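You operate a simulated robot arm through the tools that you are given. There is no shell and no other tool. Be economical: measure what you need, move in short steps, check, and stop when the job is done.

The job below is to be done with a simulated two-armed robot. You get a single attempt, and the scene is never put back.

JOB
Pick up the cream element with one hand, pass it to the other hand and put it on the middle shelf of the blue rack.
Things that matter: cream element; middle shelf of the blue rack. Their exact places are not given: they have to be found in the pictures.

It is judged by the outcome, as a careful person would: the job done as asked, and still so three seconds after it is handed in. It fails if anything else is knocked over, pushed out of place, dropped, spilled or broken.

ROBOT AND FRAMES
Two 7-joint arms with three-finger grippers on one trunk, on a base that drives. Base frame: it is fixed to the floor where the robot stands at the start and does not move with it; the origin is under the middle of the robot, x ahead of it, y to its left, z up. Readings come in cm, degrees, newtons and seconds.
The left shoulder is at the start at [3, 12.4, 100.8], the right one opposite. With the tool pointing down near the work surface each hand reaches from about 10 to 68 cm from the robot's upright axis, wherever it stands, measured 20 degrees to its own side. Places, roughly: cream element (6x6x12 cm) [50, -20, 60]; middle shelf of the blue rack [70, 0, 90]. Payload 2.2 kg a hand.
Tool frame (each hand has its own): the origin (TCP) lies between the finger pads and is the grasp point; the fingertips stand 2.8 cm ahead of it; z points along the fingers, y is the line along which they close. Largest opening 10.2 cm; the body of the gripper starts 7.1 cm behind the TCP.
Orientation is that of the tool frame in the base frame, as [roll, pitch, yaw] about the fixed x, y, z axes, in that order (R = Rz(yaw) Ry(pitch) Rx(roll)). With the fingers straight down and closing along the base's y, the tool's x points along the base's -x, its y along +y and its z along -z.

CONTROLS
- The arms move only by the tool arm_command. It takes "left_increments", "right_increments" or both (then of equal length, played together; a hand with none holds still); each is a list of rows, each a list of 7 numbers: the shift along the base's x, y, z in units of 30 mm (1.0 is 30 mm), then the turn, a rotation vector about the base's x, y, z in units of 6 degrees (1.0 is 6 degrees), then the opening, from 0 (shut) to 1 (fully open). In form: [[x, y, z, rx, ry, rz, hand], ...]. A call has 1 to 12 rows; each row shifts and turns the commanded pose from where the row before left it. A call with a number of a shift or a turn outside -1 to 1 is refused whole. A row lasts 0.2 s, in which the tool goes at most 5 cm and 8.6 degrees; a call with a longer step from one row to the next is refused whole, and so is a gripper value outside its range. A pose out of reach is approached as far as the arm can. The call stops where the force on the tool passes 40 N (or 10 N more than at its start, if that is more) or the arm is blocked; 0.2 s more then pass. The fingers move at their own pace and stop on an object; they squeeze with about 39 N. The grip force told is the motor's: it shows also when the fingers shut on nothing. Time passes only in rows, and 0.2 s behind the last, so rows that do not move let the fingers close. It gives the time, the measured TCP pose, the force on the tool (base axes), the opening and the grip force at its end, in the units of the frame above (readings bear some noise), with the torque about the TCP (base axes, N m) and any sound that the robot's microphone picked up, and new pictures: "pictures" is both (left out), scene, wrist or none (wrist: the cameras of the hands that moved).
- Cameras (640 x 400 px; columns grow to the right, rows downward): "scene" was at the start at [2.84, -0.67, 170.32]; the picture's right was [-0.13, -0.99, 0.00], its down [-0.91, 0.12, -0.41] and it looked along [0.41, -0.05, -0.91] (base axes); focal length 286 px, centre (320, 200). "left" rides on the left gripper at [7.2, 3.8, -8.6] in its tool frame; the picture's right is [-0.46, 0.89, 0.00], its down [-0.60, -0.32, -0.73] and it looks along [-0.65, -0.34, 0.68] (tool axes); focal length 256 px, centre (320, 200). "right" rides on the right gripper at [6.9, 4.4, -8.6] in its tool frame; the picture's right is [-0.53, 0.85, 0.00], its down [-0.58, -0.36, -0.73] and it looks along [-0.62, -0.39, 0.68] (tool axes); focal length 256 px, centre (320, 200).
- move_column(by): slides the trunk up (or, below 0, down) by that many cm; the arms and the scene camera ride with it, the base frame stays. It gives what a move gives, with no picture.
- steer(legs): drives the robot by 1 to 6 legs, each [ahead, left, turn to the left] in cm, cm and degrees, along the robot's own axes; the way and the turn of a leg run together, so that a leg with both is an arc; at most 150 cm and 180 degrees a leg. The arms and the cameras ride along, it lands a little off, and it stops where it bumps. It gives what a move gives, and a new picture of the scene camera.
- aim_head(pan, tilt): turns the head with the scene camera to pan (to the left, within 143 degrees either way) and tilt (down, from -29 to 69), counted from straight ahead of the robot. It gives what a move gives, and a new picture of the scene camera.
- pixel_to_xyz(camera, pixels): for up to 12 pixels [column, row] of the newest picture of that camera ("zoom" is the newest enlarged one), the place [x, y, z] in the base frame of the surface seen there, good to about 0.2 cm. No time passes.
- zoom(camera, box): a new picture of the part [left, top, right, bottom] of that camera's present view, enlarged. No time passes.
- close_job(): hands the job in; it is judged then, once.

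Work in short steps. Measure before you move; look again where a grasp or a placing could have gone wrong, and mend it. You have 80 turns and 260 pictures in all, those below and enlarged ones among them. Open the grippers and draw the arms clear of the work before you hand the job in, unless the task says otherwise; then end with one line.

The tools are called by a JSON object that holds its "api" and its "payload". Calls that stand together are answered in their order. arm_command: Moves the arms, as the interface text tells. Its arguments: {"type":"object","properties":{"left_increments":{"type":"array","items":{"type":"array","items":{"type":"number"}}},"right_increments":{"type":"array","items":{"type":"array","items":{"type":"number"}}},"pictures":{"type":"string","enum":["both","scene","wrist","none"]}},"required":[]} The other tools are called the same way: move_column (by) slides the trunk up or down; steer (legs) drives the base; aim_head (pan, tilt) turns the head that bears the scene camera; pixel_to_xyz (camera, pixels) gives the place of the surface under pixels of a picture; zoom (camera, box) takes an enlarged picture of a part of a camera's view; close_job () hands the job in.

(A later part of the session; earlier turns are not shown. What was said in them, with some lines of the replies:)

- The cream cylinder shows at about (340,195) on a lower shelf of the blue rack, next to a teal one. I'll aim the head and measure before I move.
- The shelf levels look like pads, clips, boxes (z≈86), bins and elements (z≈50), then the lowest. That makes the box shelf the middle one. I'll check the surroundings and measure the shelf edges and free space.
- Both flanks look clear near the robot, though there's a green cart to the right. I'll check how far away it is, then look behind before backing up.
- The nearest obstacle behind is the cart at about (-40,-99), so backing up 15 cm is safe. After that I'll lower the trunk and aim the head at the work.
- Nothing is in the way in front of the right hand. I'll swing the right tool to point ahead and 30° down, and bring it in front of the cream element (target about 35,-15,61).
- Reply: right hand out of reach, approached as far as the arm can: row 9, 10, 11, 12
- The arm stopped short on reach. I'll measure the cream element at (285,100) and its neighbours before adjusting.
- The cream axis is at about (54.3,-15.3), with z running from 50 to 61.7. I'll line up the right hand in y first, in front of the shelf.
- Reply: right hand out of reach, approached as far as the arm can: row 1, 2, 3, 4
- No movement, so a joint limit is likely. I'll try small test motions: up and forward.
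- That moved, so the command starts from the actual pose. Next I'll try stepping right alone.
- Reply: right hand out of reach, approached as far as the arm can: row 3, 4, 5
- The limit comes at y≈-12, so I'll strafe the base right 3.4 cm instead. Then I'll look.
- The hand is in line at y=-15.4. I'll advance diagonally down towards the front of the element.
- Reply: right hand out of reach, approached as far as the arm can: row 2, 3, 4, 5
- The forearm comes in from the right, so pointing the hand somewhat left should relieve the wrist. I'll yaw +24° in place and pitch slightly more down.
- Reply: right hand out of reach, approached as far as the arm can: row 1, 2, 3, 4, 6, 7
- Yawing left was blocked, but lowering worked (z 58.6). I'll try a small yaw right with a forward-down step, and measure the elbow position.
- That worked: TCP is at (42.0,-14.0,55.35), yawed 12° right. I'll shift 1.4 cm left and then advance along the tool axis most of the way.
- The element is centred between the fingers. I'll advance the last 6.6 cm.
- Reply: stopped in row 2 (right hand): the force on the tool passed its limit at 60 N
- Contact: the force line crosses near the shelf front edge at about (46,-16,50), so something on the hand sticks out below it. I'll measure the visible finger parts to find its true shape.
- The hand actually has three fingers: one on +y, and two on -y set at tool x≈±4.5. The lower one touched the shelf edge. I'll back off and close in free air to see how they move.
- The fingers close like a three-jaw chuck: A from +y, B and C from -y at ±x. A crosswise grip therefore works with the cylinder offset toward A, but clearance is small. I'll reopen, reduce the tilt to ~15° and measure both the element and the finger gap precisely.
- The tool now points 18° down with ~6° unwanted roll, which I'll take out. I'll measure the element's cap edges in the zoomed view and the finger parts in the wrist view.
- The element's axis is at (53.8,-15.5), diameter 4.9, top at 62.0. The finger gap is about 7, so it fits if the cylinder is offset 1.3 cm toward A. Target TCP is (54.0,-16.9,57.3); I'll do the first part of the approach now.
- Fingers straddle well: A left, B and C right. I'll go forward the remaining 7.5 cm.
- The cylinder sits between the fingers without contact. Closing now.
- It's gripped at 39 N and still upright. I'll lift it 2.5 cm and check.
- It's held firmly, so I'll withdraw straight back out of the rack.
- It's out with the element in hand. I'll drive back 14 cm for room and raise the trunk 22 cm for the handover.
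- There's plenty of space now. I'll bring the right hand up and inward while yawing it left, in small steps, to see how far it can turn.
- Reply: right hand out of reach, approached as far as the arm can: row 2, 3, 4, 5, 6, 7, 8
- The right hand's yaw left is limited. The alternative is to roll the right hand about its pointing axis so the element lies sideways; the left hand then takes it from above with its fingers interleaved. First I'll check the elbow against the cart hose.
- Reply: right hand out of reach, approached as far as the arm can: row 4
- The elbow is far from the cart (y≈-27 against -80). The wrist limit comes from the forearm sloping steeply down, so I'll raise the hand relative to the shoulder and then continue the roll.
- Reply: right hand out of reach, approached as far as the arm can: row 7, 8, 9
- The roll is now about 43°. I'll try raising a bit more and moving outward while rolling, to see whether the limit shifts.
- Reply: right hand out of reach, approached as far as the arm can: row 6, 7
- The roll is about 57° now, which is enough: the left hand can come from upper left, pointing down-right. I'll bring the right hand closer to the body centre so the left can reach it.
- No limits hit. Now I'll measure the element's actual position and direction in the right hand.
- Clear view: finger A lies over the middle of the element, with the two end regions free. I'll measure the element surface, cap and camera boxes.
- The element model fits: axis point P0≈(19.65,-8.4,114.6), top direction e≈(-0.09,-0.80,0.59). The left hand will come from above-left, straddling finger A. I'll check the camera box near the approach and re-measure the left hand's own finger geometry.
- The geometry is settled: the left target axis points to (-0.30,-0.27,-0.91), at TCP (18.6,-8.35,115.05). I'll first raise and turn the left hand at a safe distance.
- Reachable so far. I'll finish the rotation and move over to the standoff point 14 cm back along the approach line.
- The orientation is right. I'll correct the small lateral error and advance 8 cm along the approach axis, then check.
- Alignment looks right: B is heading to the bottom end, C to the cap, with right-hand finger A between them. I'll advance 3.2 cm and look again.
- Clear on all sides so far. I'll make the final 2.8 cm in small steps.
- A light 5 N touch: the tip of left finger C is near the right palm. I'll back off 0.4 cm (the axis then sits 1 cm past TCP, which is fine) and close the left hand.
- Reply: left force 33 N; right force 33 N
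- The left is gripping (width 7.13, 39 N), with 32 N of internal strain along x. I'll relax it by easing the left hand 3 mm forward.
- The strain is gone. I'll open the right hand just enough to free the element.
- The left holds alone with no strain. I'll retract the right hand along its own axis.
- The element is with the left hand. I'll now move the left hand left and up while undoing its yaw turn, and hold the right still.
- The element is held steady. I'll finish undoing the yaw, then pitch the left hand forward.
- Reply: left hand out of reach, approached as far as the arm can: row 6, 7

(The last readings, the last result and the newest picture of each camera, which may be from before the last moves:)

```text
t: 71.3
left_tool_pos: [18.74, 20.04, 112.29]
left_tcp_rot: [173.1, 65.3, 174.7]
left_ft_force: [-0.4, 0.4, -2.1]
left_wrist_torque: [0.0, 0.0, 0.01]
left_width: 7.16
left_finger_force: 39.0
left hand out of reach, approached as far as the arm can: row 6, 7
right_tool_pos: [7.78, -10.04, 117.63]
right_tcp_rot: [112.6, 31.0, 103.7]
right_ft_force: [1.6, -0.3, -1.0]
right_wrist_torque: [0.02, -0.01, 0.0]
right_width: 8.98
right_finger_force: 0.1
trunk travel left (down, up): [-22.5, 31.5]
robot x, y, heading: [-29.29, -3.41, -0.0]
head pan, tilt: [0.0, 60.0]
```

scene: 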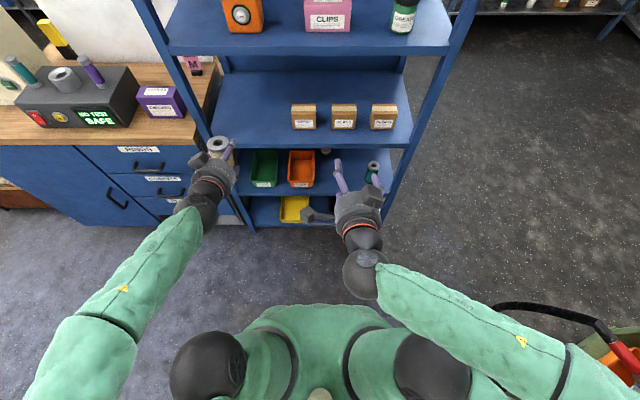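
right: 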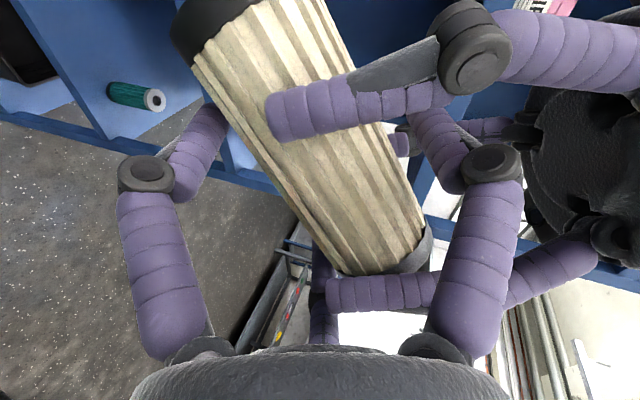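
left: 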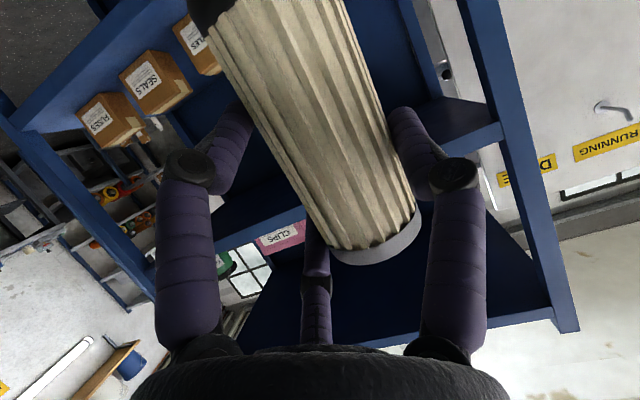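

The element is nearly upright (about 7° off), and the wrist limit was met. I'll yaw the hand outward 12° and extend, then finish straightening.

{"api": "arm_command", "payload": {"left_increments": [[0.5, 0, 0, 0, 0, 1, 0], [0.5, 0, 0, 0, 0, 1, 0], [0.5, 0, 0, -0.1, -0.6, 0, 0], [0.5, 0, 0, -0.1, -0.62, 0, 0], [0, 0, 0, 0, 0, 0, 0]], "pictures": "scene"}}

{"api": "zoom", "payload": {"camera": "scene", "box": [160, 90, 280, 170]}}

```text
t: 72.5
left_tool_pos: [24.53, 20.2, 112.1]
left_tcp_rot: [-180.0, 72.4, -167.1]
left_ft_force: [-0.4, 0.5, -0.9]
left_wrist_torque: [-0.08, 0.0, 0.01]
left_width: 7.13
left_finger_force: 39.2
right_tool_pos: [7.74, -10.05, 117.52]
right_tcp_rot: [112.7, 31.1, 103.7]
right_ft_force: [-0.5, 0.3, -0.4]
right_wrist_torque: [-0.07, 0.02, 0.01]
right_width: 8.99
right_finger_force: 0.0
trunk travel left (down, up): [-22.5, 31.5]
robot x, y, heading: [-29.5, -3.61, 0.2]
head pan, tilt: [0.0, 60.0]
```

scene: 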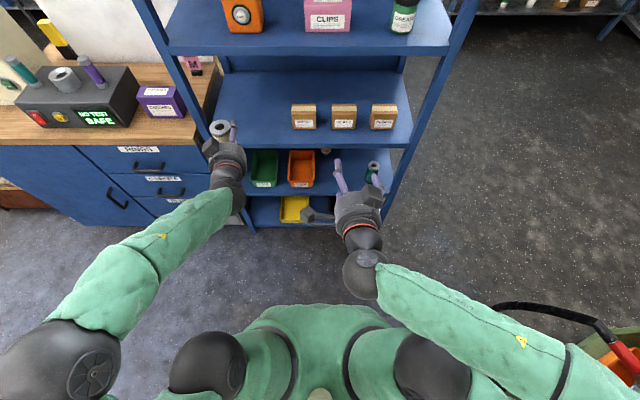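

```text
5.00 times, centred on (220, 130) of scene
```

zoom: 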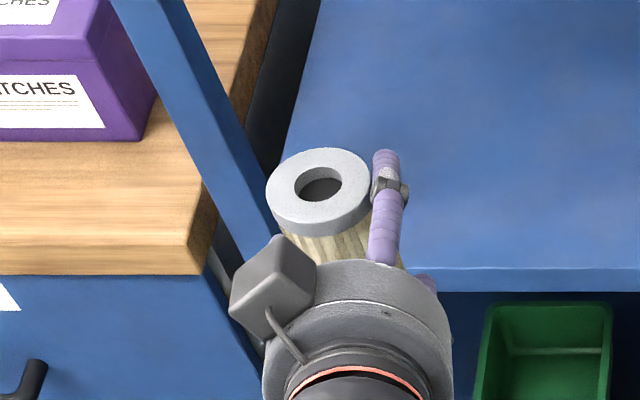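

The orientation mirrors the pick. I'll verify the element is upright by measuring its cap.

{"api": "pixel_to_xyz", "payload": {"camera": "zoom", "pixels": [[320, 152], [320, 213], [271, 185], [362, 185], [285, 160], [350, 160], [285, 205], [350, 205]]}}

{"api": "pixel_to_xyz", "payload": {"camera": "left", "pixels": [[210, 10], [230, 30], [250, 10]]}}

{"api": "pixel_to_xyz", "payload": {"camera": "scene", "pixels": [[250, 100], [270, 90], [240, 130], [290, 110], [235, 75], [300, 128], [260, 147]]}}

```text
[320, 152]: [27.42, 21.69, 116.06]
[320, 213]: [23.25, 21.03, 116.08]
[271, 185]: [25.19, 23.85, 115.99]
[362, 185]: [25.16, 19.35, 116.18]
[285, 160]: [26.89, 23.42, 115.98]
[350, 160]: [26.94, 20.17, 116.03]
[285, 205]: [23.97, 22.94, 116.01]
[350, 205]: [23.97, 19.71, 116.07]
```

```text
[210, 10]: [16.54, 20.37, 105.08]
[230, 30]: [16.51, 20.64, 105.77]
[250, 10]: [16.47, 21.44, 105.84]
```

```text
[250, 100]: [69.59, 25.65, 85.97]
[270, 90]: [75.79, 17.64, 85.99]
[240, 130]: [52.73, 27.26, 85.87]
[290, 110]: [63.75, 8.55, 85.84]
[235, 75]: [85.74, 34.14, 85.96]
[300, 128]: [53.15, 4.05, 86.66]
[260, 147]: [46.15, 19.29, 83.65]
```

The cap is level (z 116.05, bottom at 104.1, which is 8.0 below TCP), and the free spot on the middle shelf is around (54,18). I'll lower the left hand to shelf-approach height in front of the rack.

{"api": "arm_command", "payload": {"left_increments": [[0.2, 0, -0.7, 0, 0, 0, 0], [0.2, 0, -0.7, 0, 0, 0, 0], [0.2, 0, -0.7, 0, 0, 0, 0], [0.2, 0, -0.7, 0, 0, 0, 0], [0.2, 0, -0.7, 0, 0, 0, 0], [0.2, 0, -0.7, 0, 0, 0, 0], [0.2, 0, -0.6, 0, 0, 0, 0], [0, 0, 0, 0, 0, 0, 0]], "pictures": "none"}}

```text
t: 74.3
left_tool_pos: [28.73, 20.1, 97.34]
left_tcp_rot: [179.8, 72.2, -167.1]
left_ft_force: [0.5, 0.2, -1.1]
left_wrist_torque: [-0.02, 0.0, 0.01]
left_width: 7.12
left_finger_force: 39.0
right_tool_pos: [7.74, -10.22, 117.52]
right_tcp_rot: [112.7, 31.1, 103.8]
right_ft_force: [0.5, 0.6, 1.1]
right_wrist_torque: [0.02, -0.01, 0.05]
right_width: 9.0
right_finger_force: 0.2
trunk travel left (down, up): [-22.5, 31.5]
robot x, y, heading: [-29.36, -3.24, -0.1]
head pan, tilt: [0.0, 60.0]
```

Good. The element bottom is at 89.3, above the shelf surface. I'll drive ahead 12 cm and right 3 cm, staying just in front of the shelf.

{"api": "steer", "payload": {"legs": [[12, -3, 0]]}}

{"api": "aim_head", "payload": {"pan": 15, "tilt": 55}}

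```text
t: 75.6
left_tool_pos: [40.77, 16.94, 97.28]
left_tcp_rot: [179.5, 72.1, -167.3]
left_ft_force: [0.8, 0.8, -1.9]
left_wrist_torque: [0.01, 0.0, 0.02]
left_width: 7.14
left_finger_force: 39.1
right_tool_pos: [19.72, -13.16, 117.45]
right_tcp_rot: [112.8, 31.1, 103.8]
right_ft_force: [-0.1, 1.0, -0.8]
right_wrist_torque: [0.03, 0.0, 0.03]
right_width: 8.99
right_finger_force: 0.2
trunk travel left (down, up): [-22.5, 31.5]
robot x, y, heading: [-17.16, -6.4, -0.1]
head pan, tilt: [0.0, 60.0]
```

scene: 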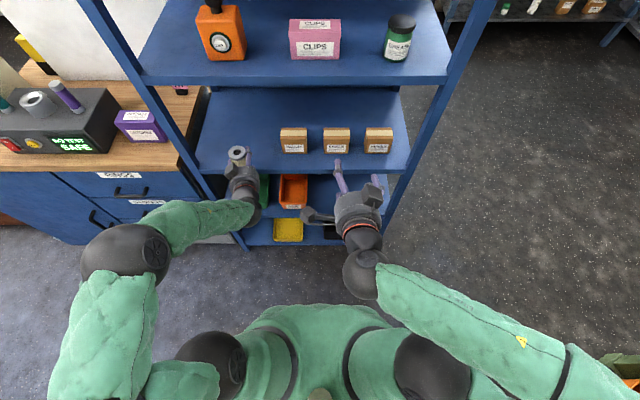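

```text
t: 76.3
left_tool_pos: [40.56, 16.88, 97.4]
left_tcp_rot: [179.6, 72.1, -167.2]
left_ft_force: [0.6, 0.1, -1.4]
left_wrist_torque: [-0.03, 0.05, -0.03]
left_width: 7.15
left_finger_force: 39.4
right_tool_pos: [19.7, -13.25, 117.55]
right_tcp_rot: [112.7, 31.1, 103.7]
right_ft_force: [0.4, 0.3, 0.1]
right_wrist_torque: [0.02, -0.01, 0.03]
right_width: 8.98
right_finger_force: 0.1
trunk travel left (down, up): [-22.5, 31.5]
robot x, y, heading: [-17.51, -6.59, -0.1]
head pan, tilt: [15.0, 55.0]
```

scene: 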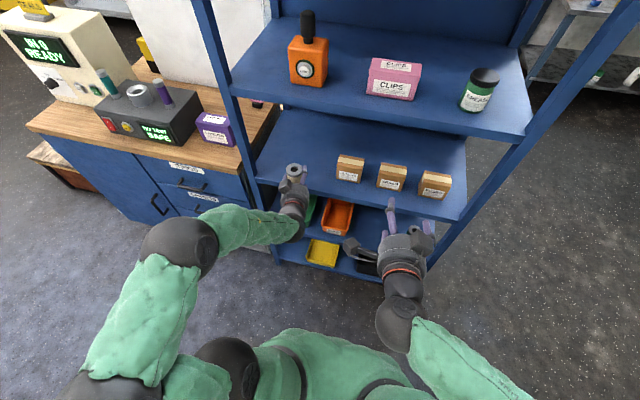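

The path in is clear. I'll move straight in 12.5 cm, keeping 3 cm above the shelf.

{"api": "arm_command", "payload": {"left_increments": [[0.6, 0, 0, 0, 0, 0, 0], [0.75, 0, 0, 0, 0, 0, 0], [0.75, 0, 0, 0, 0, 0, 0], [0.75, 0, 0, 0, 0, 0, 0], [0.75, 0, 0, 0, 0, 0, 0], [0.6, 0, 0, 0, 0, 0, 0], [0, 0, 0, 0, 0, 0, 0]], "pictures": "wrist"}}

{"api": "zoom", "payload": {"camera": "scene", "box": [240, 110, 400, 210]}}

```text
t: 78.0
left_tool_pos: [53.1, 16.99, 97.26]
left_tcp_rot: [179.8, 72.3, -167.2]
left_ft_force: [0.0, 0.2, -1.2]
left_wrist_torque: [-0.04, 0.05, -0.02]
left_width: 7.11
left_finger_force: 38.5
right_tool_pos: [19.67, -13.25, 117.47]
right_tcp_rot: [112.7, 31.0, 103.8]
right_ft_force: [0.0, 0.8, -0.2]
right_wrist_torque: [-0.04, 0.02, 0.01]
right_width: 8.97
right_finger_force: 0.1
trunk travel left (down, up): [-22.5, 31.5]
robot x, y, heading: [-17.71, -6.79, -0.3]
head pan, tilt: [15.0, 55.0]
```

left: 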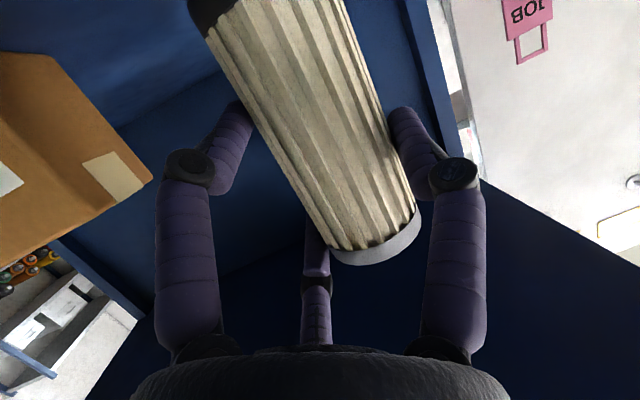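

```text
4.00 times, centred on (320, 160) of scene
```

zoom: 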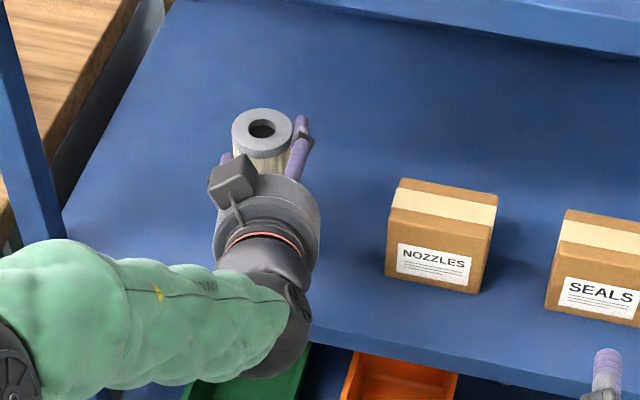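

The spot is clear, and the box is well away to the right. I'll lower 2.9 cm, then creep.

{"api": "arm_command", "payload": {"left_increments": [[0, 0, -0.4, 0, 0, 0, 0], [0, 0, -0.4, 0, 0, 0, 0], [0, 0, -0.17, 0, 0, 0, 0], [0, 0, 0, 0, 0, 0, 0]], "pictures": "none"}}

{"api": "arm_command", "payload": {"left_increments": [[0, 0, -0.06, 0, 0, 0, 0], [0, 0, -0.05, 0, 0, 0, 0], [0, 0, 0, 0, 0, 0, 0]], "pictures": "none"}}

{"api": "zoom", "payload": {"camera": "left", "box": [100, 0, 420, 200]}}

```text
t: 79.0
left_tool_pos: [53.23, 17.24, 94.46]
left_tcp_rot: [179.7, 72.2, -167.2]
left_ft_force: [-0.6, 0.2, -0.7]
left_wrist_torque: [-0.01, 0.02, 0.04]
left_width: 7.1
left_finger_force: 39.3
right_tool_pos: [19.62, -13.22, 117.52]
right_tcp_rot: [112.6, 31.1, 103.8]
right_ft_force: [-0.1, -0.6, 0.1]
right_wrist_torque: [0.02, -0.01, 0.0]
right_width: 8.99
right_finger_force: 0.0
trunk travel left (down, up): [-22.5, 31.5]
robot x, y, heading: [-17.56, -6.69, -0.1]
head pan, tilt: [15.0, 55.0]
```

```text
t: 79.8
left_tool_pos: [53.21, 17.11, 94.01]
left_tcp_rot: [179.8, 72.2, -167.2]
left_ft_force: [-0.9, 1.3, -2.5]
left_wrist_torque: [-0.04, 0.03, -0.01]
left_width: 7.11
left_finger_force: 38.7
right_tool_pos: [19.6, -13.28, 117.46]
right_tcp_rot: [112.7, 31.1, 103.7]
right_ft_force: [0.8, -0.3, -0.8]
right_wrist_torque: [-0.03, 0.01, -0.01]
right_width: 8.99
right_finger_force: 0.1
trunk travel left (down, up): [-22.5, 31.5]
robot x, y, heading: [-18.03, -6.39, -0.3]
head pan, tilt: [15.0, 55.0]
```

```text
2.00 times, centred on (260, 100) of left
```

zoom: 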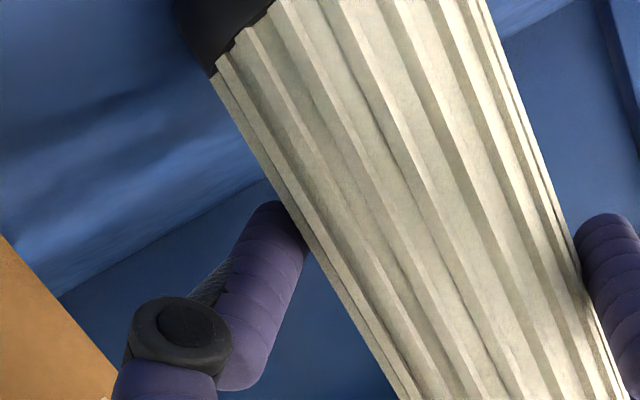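

No clear contact yet, so I'll creep down in 1 mm steps and watch the vertical force.

{"api": "arm_command", "payload": {"left_increments": [[0, 0, -0.035, 0, 0, 0, 0], [0, 0, -0.03, 0, 0, 0, 0], [0, 0, 0, 0, 0, 0, 0]], "pictures": "none"}}

{"api": "zoom", "payload": {"camera": "scene", "box": [280, 125, 340, 165]}}

{"api": "pixel_to_xyz", "payload": {"camera": "zoom", "pixels": [[250, 260], [300, 290], [320, 215], [180, 210], [260, 170]]}}

```text
t: 80.5
left_tool_pos: [53.19, 17.06, 93.92]
left_tcp_rot: [179.8, 72.2, -167.2]
left_ft_force: [0.0, 0.2, 0.7]
left_wrist_torque: [0.06, -0.04, 0.04]
left_width: 7.13
left_finger_force: 39.1
right_tool_pos: [19.7, -13.27, 117.53]
right_tcp_rot: [112.6, 31.1, 103.7]
right_ft_force: [0.1, -0.7, -0.2]
right_wrist_torque: [0.03, 0.0, 0.0]
right_width: 8.98
right_finger_force: 0.0
trunk travel left (down, up): [-22.5, 31.5]
robot x, y, heading: [-17.75, -6.58, -0.3]
head pan, tilt: [15.0, 55.0]
```

```text
10.00 times, centred on (310, 145) of scene
```

zoom: 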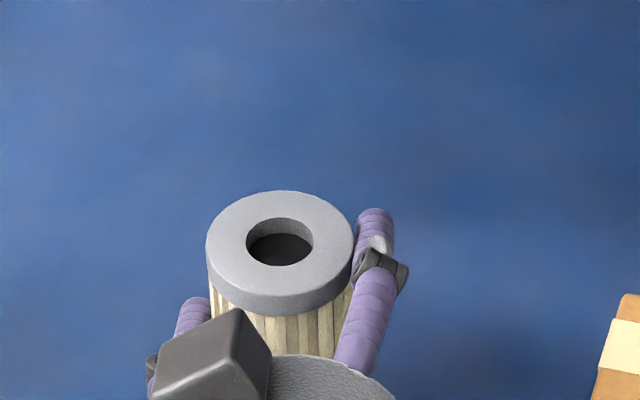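

```text
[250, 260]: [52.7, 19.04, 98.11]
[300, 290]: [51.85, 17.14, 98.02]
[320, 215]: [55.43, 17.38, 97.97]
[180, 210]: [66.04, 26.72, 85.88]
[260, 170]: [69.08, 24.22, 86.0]
```

The cap is at z 98.0, so the bottom is at ~86.0 and the weight is off the hand (Fz from -1.2 to +0.7). I'll go one more mm, then open slowly.

{"api": "arm_command", "payload": {"left_increments": [[0, 0, -0.03, 0, 0, 0, 0], [0, 0, 0, 0, 0, 0, 0.7], [0, 0, 0, 0, 0, 0, 0.76], [0, 0, 0, 0, 0, 0, 0.82], [0, 0, 0, 0, 0, 0, 0.9], [0, 0, 0, 0, 0, 0, 1], [0, 0, 0, 0, 0, 0, 1]], "pictures": "wrist"}}

{"api": "zoom", "payload": {"camera": "scene", "box": [280, 125, 340, 165]}}

```text
t: 82.2
left_tool_pos: [53.23, 17.02, 93.83]
left_tcp_rot: [179.7, 72.2, -167.2]
left_ft_force: [-0.3, 0.3, -0.1]
left_wrist_torque: [0.02, 0.01, 0.01]
left_width: 10.21
left_finger_force: 0.0
right_tool_pos: [19.57, -13.25, 117.47]
right_tcp_rot: [112.7, 31.0, 103.8]
right_ft_force: [0.1, 0.1, 1.0]
right_wrist_torque: [0.02, -0.02, -0.03]
right_width: 8.98
right_finger_force: 0.0
trunk travel left (down, up): [-22.5, 31.5]
robot x, y, heading: [-17.89, -6.0, -0.2]
head pan, tilt: [15.0, 55.0]
```

left: 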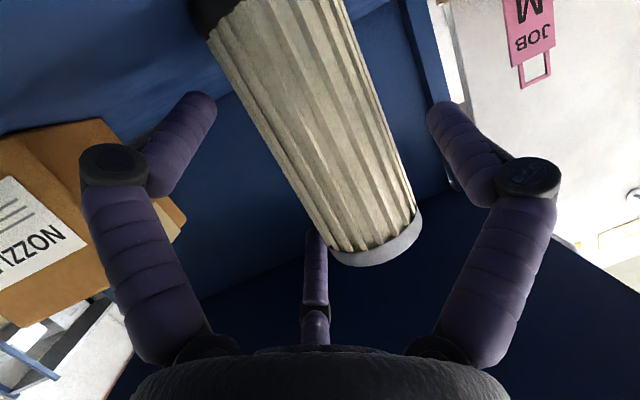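

```text
10.00 times, centred on (310, 145) of scene
```

zoom: 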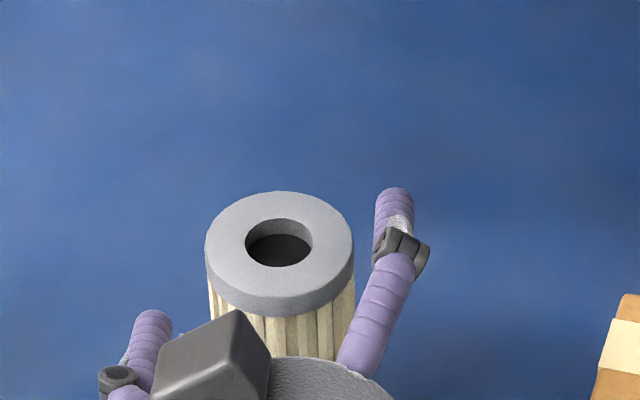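

It stands free between the open fingers. I'll withdraw straight back along the hand's heading.

{"api": "arm_command", "payload": {"left_increments": [[-0.4, -0.09, 0.02, 0, 0, 0, 1], [-0.65, -0.148, 0.03, 0, 0, 0, 1], [-0.65, -0.148, 0.05, 0, 0, 0, 1], [-0.65, -0.148, 0.05, 0, 0, 0, 1], [-0.75, -0.17, 0.05, 0, 0, 0, 1], [-0.75, -0.17, 0.05, 0, 0, 0, 1], [-0.75, -0.17, 0, 0, 0, 0, 1], [-0.75, -0.17, 0, 0, 0, 0, 1], [-0.75, -0.1, 0, 0, 0, 0, 1]], "pictures": "scene"}}

{"api": "zoom", "payload": {"camera": "scene", "box": [240, 100, 400, 200]}}

```text
t: 84.2
left_tool_pos: [35.06, 13.07, 94.63]
left_tcp_rot: [179.8, 72.2, -167.2]
left_ft_force: [-0.5, -0.2, -0.2]
left_wrist_torque: [0.0, 0.0, -0.01]
left_width: 10.19
left_finger_force: 0.0
right_tool_pos: [19.62, -13.23, 117.52]
right_tcp_rot: [112.7, 31.1, 103.6]
right_ft_force: [0.1, -0.1, -0.1]
right_wrist_torque: [-0.01, 0.01, 0.04]
right_width: 8.96
right_finger_force: 0.0
trunk travel left (down, up): [-22.5, 31.5]
robot x, y, heading: [-17.7, -6.47, -0.3]
head pan, tilt: [15.0, 55.0]
```

scene: 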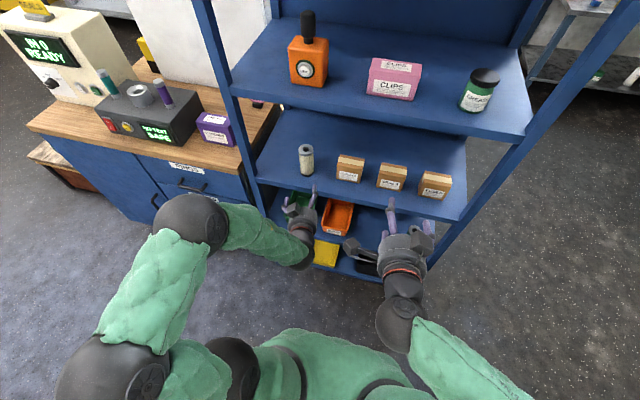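

```text
4.00 times, centred on (320, 150) of scene
```

zoom: 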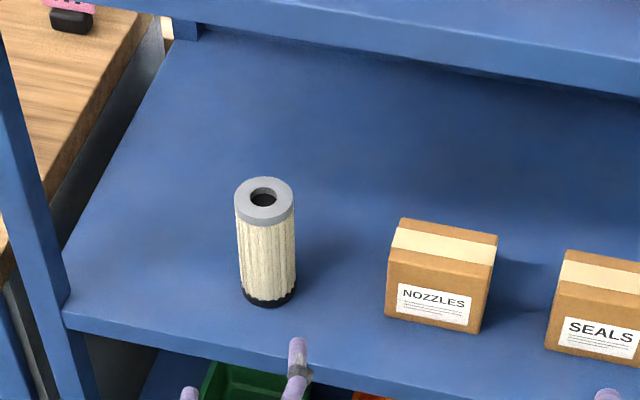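

The element stands upright on the middle shelf with its neighbours untouched. I'll back the base off 10 cm, open the right hand and hand in.

{"api": "steer", "payload": {"legs": [[-10, 0, 0]]}}

{"api": "arm_command", "payload": {"right_increments": [[0, 0, 0, 0, 0, 0, 1], [0, 0, 0, 0, 0, 0, 1]], "pictures": "scene"}}

```text
t: 85.3
left_tool_pos: [25.05, 13.12, 94.68]
left_tcp_rot: [179.8, 72.4, -167.3]
left_ft_force: [-1.0, -1.0, -0.2]
left_wrist_torque: [-0.03, 0.02, -0.02]
left_width: 10.2
left_finger_force: 0.1
right_tool_pos: [9.55, -13.11, 117.57]
right_tcp_rot: [112.6, 31.1, 103.6]
right_ft_force: [-0.9, 0.5, -0.2]
right_wrist_torque: [-0.01, 0.03, 0.01]
right_width: 8.95
right_finger_force: 0.1
trunk travel left (down, up): [-22.5, 31.5]
robot x, y, heading: [-27.81, -6.62, -0.1]
head pan, tilt: [15.0, 55.0]
```

scene: 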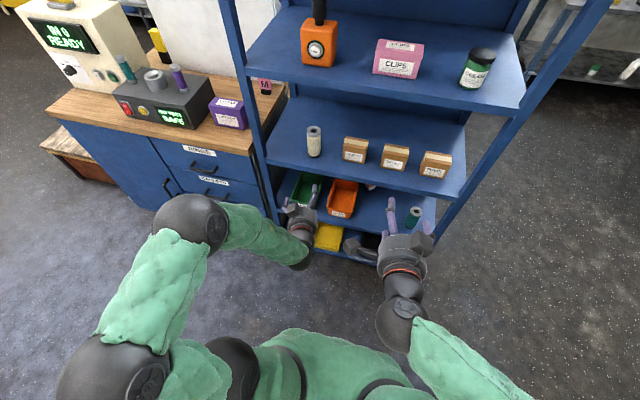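

```text
t: 85.9
left_tool_pos: [25.11, 13.06, 94.69]
left_tcp_rot: [179.8, 72.1, -167.2]
left_ft_force: [0.6, -1.1, -0.9]
left_wrist_torque: [0.0, 0.01, -0.04]
left_width: 10.19
left_finger_force: 0.0
right_tool_pos: [9.75, -13.22, 117.6]
right_tcp_rot: [112.7, 31.1, 103.7]
right_ft_force: [-0.8, 0.0, 0.8]
right_wrist_torque: [-0.03, -0.03, 0.04]
right_width: 10.21
right_finger_force: 0.1
trunk travel left (down, up): [-22.5, 31.5]
robot x, y, heading: [-27.81, -6.19, -0.0]
head pan, tilt: [15.0, 55.0]
```

scene: 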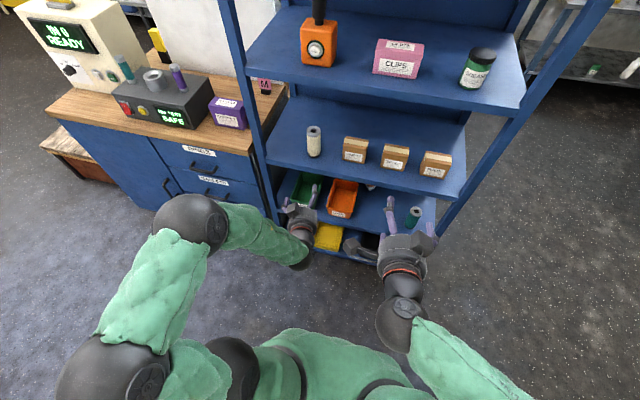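

Everything in the picture is standing, both grippers are open and the arms are clear of the rack, so I'm handing in.

{"api": "close_job", "payload": {}}

```text
The job is handed in.
```

The right hand picked up the cream element and passed it to the left, which stood it upright on the middle shelf of the blue rack; nothing else looked moved in the last picture.
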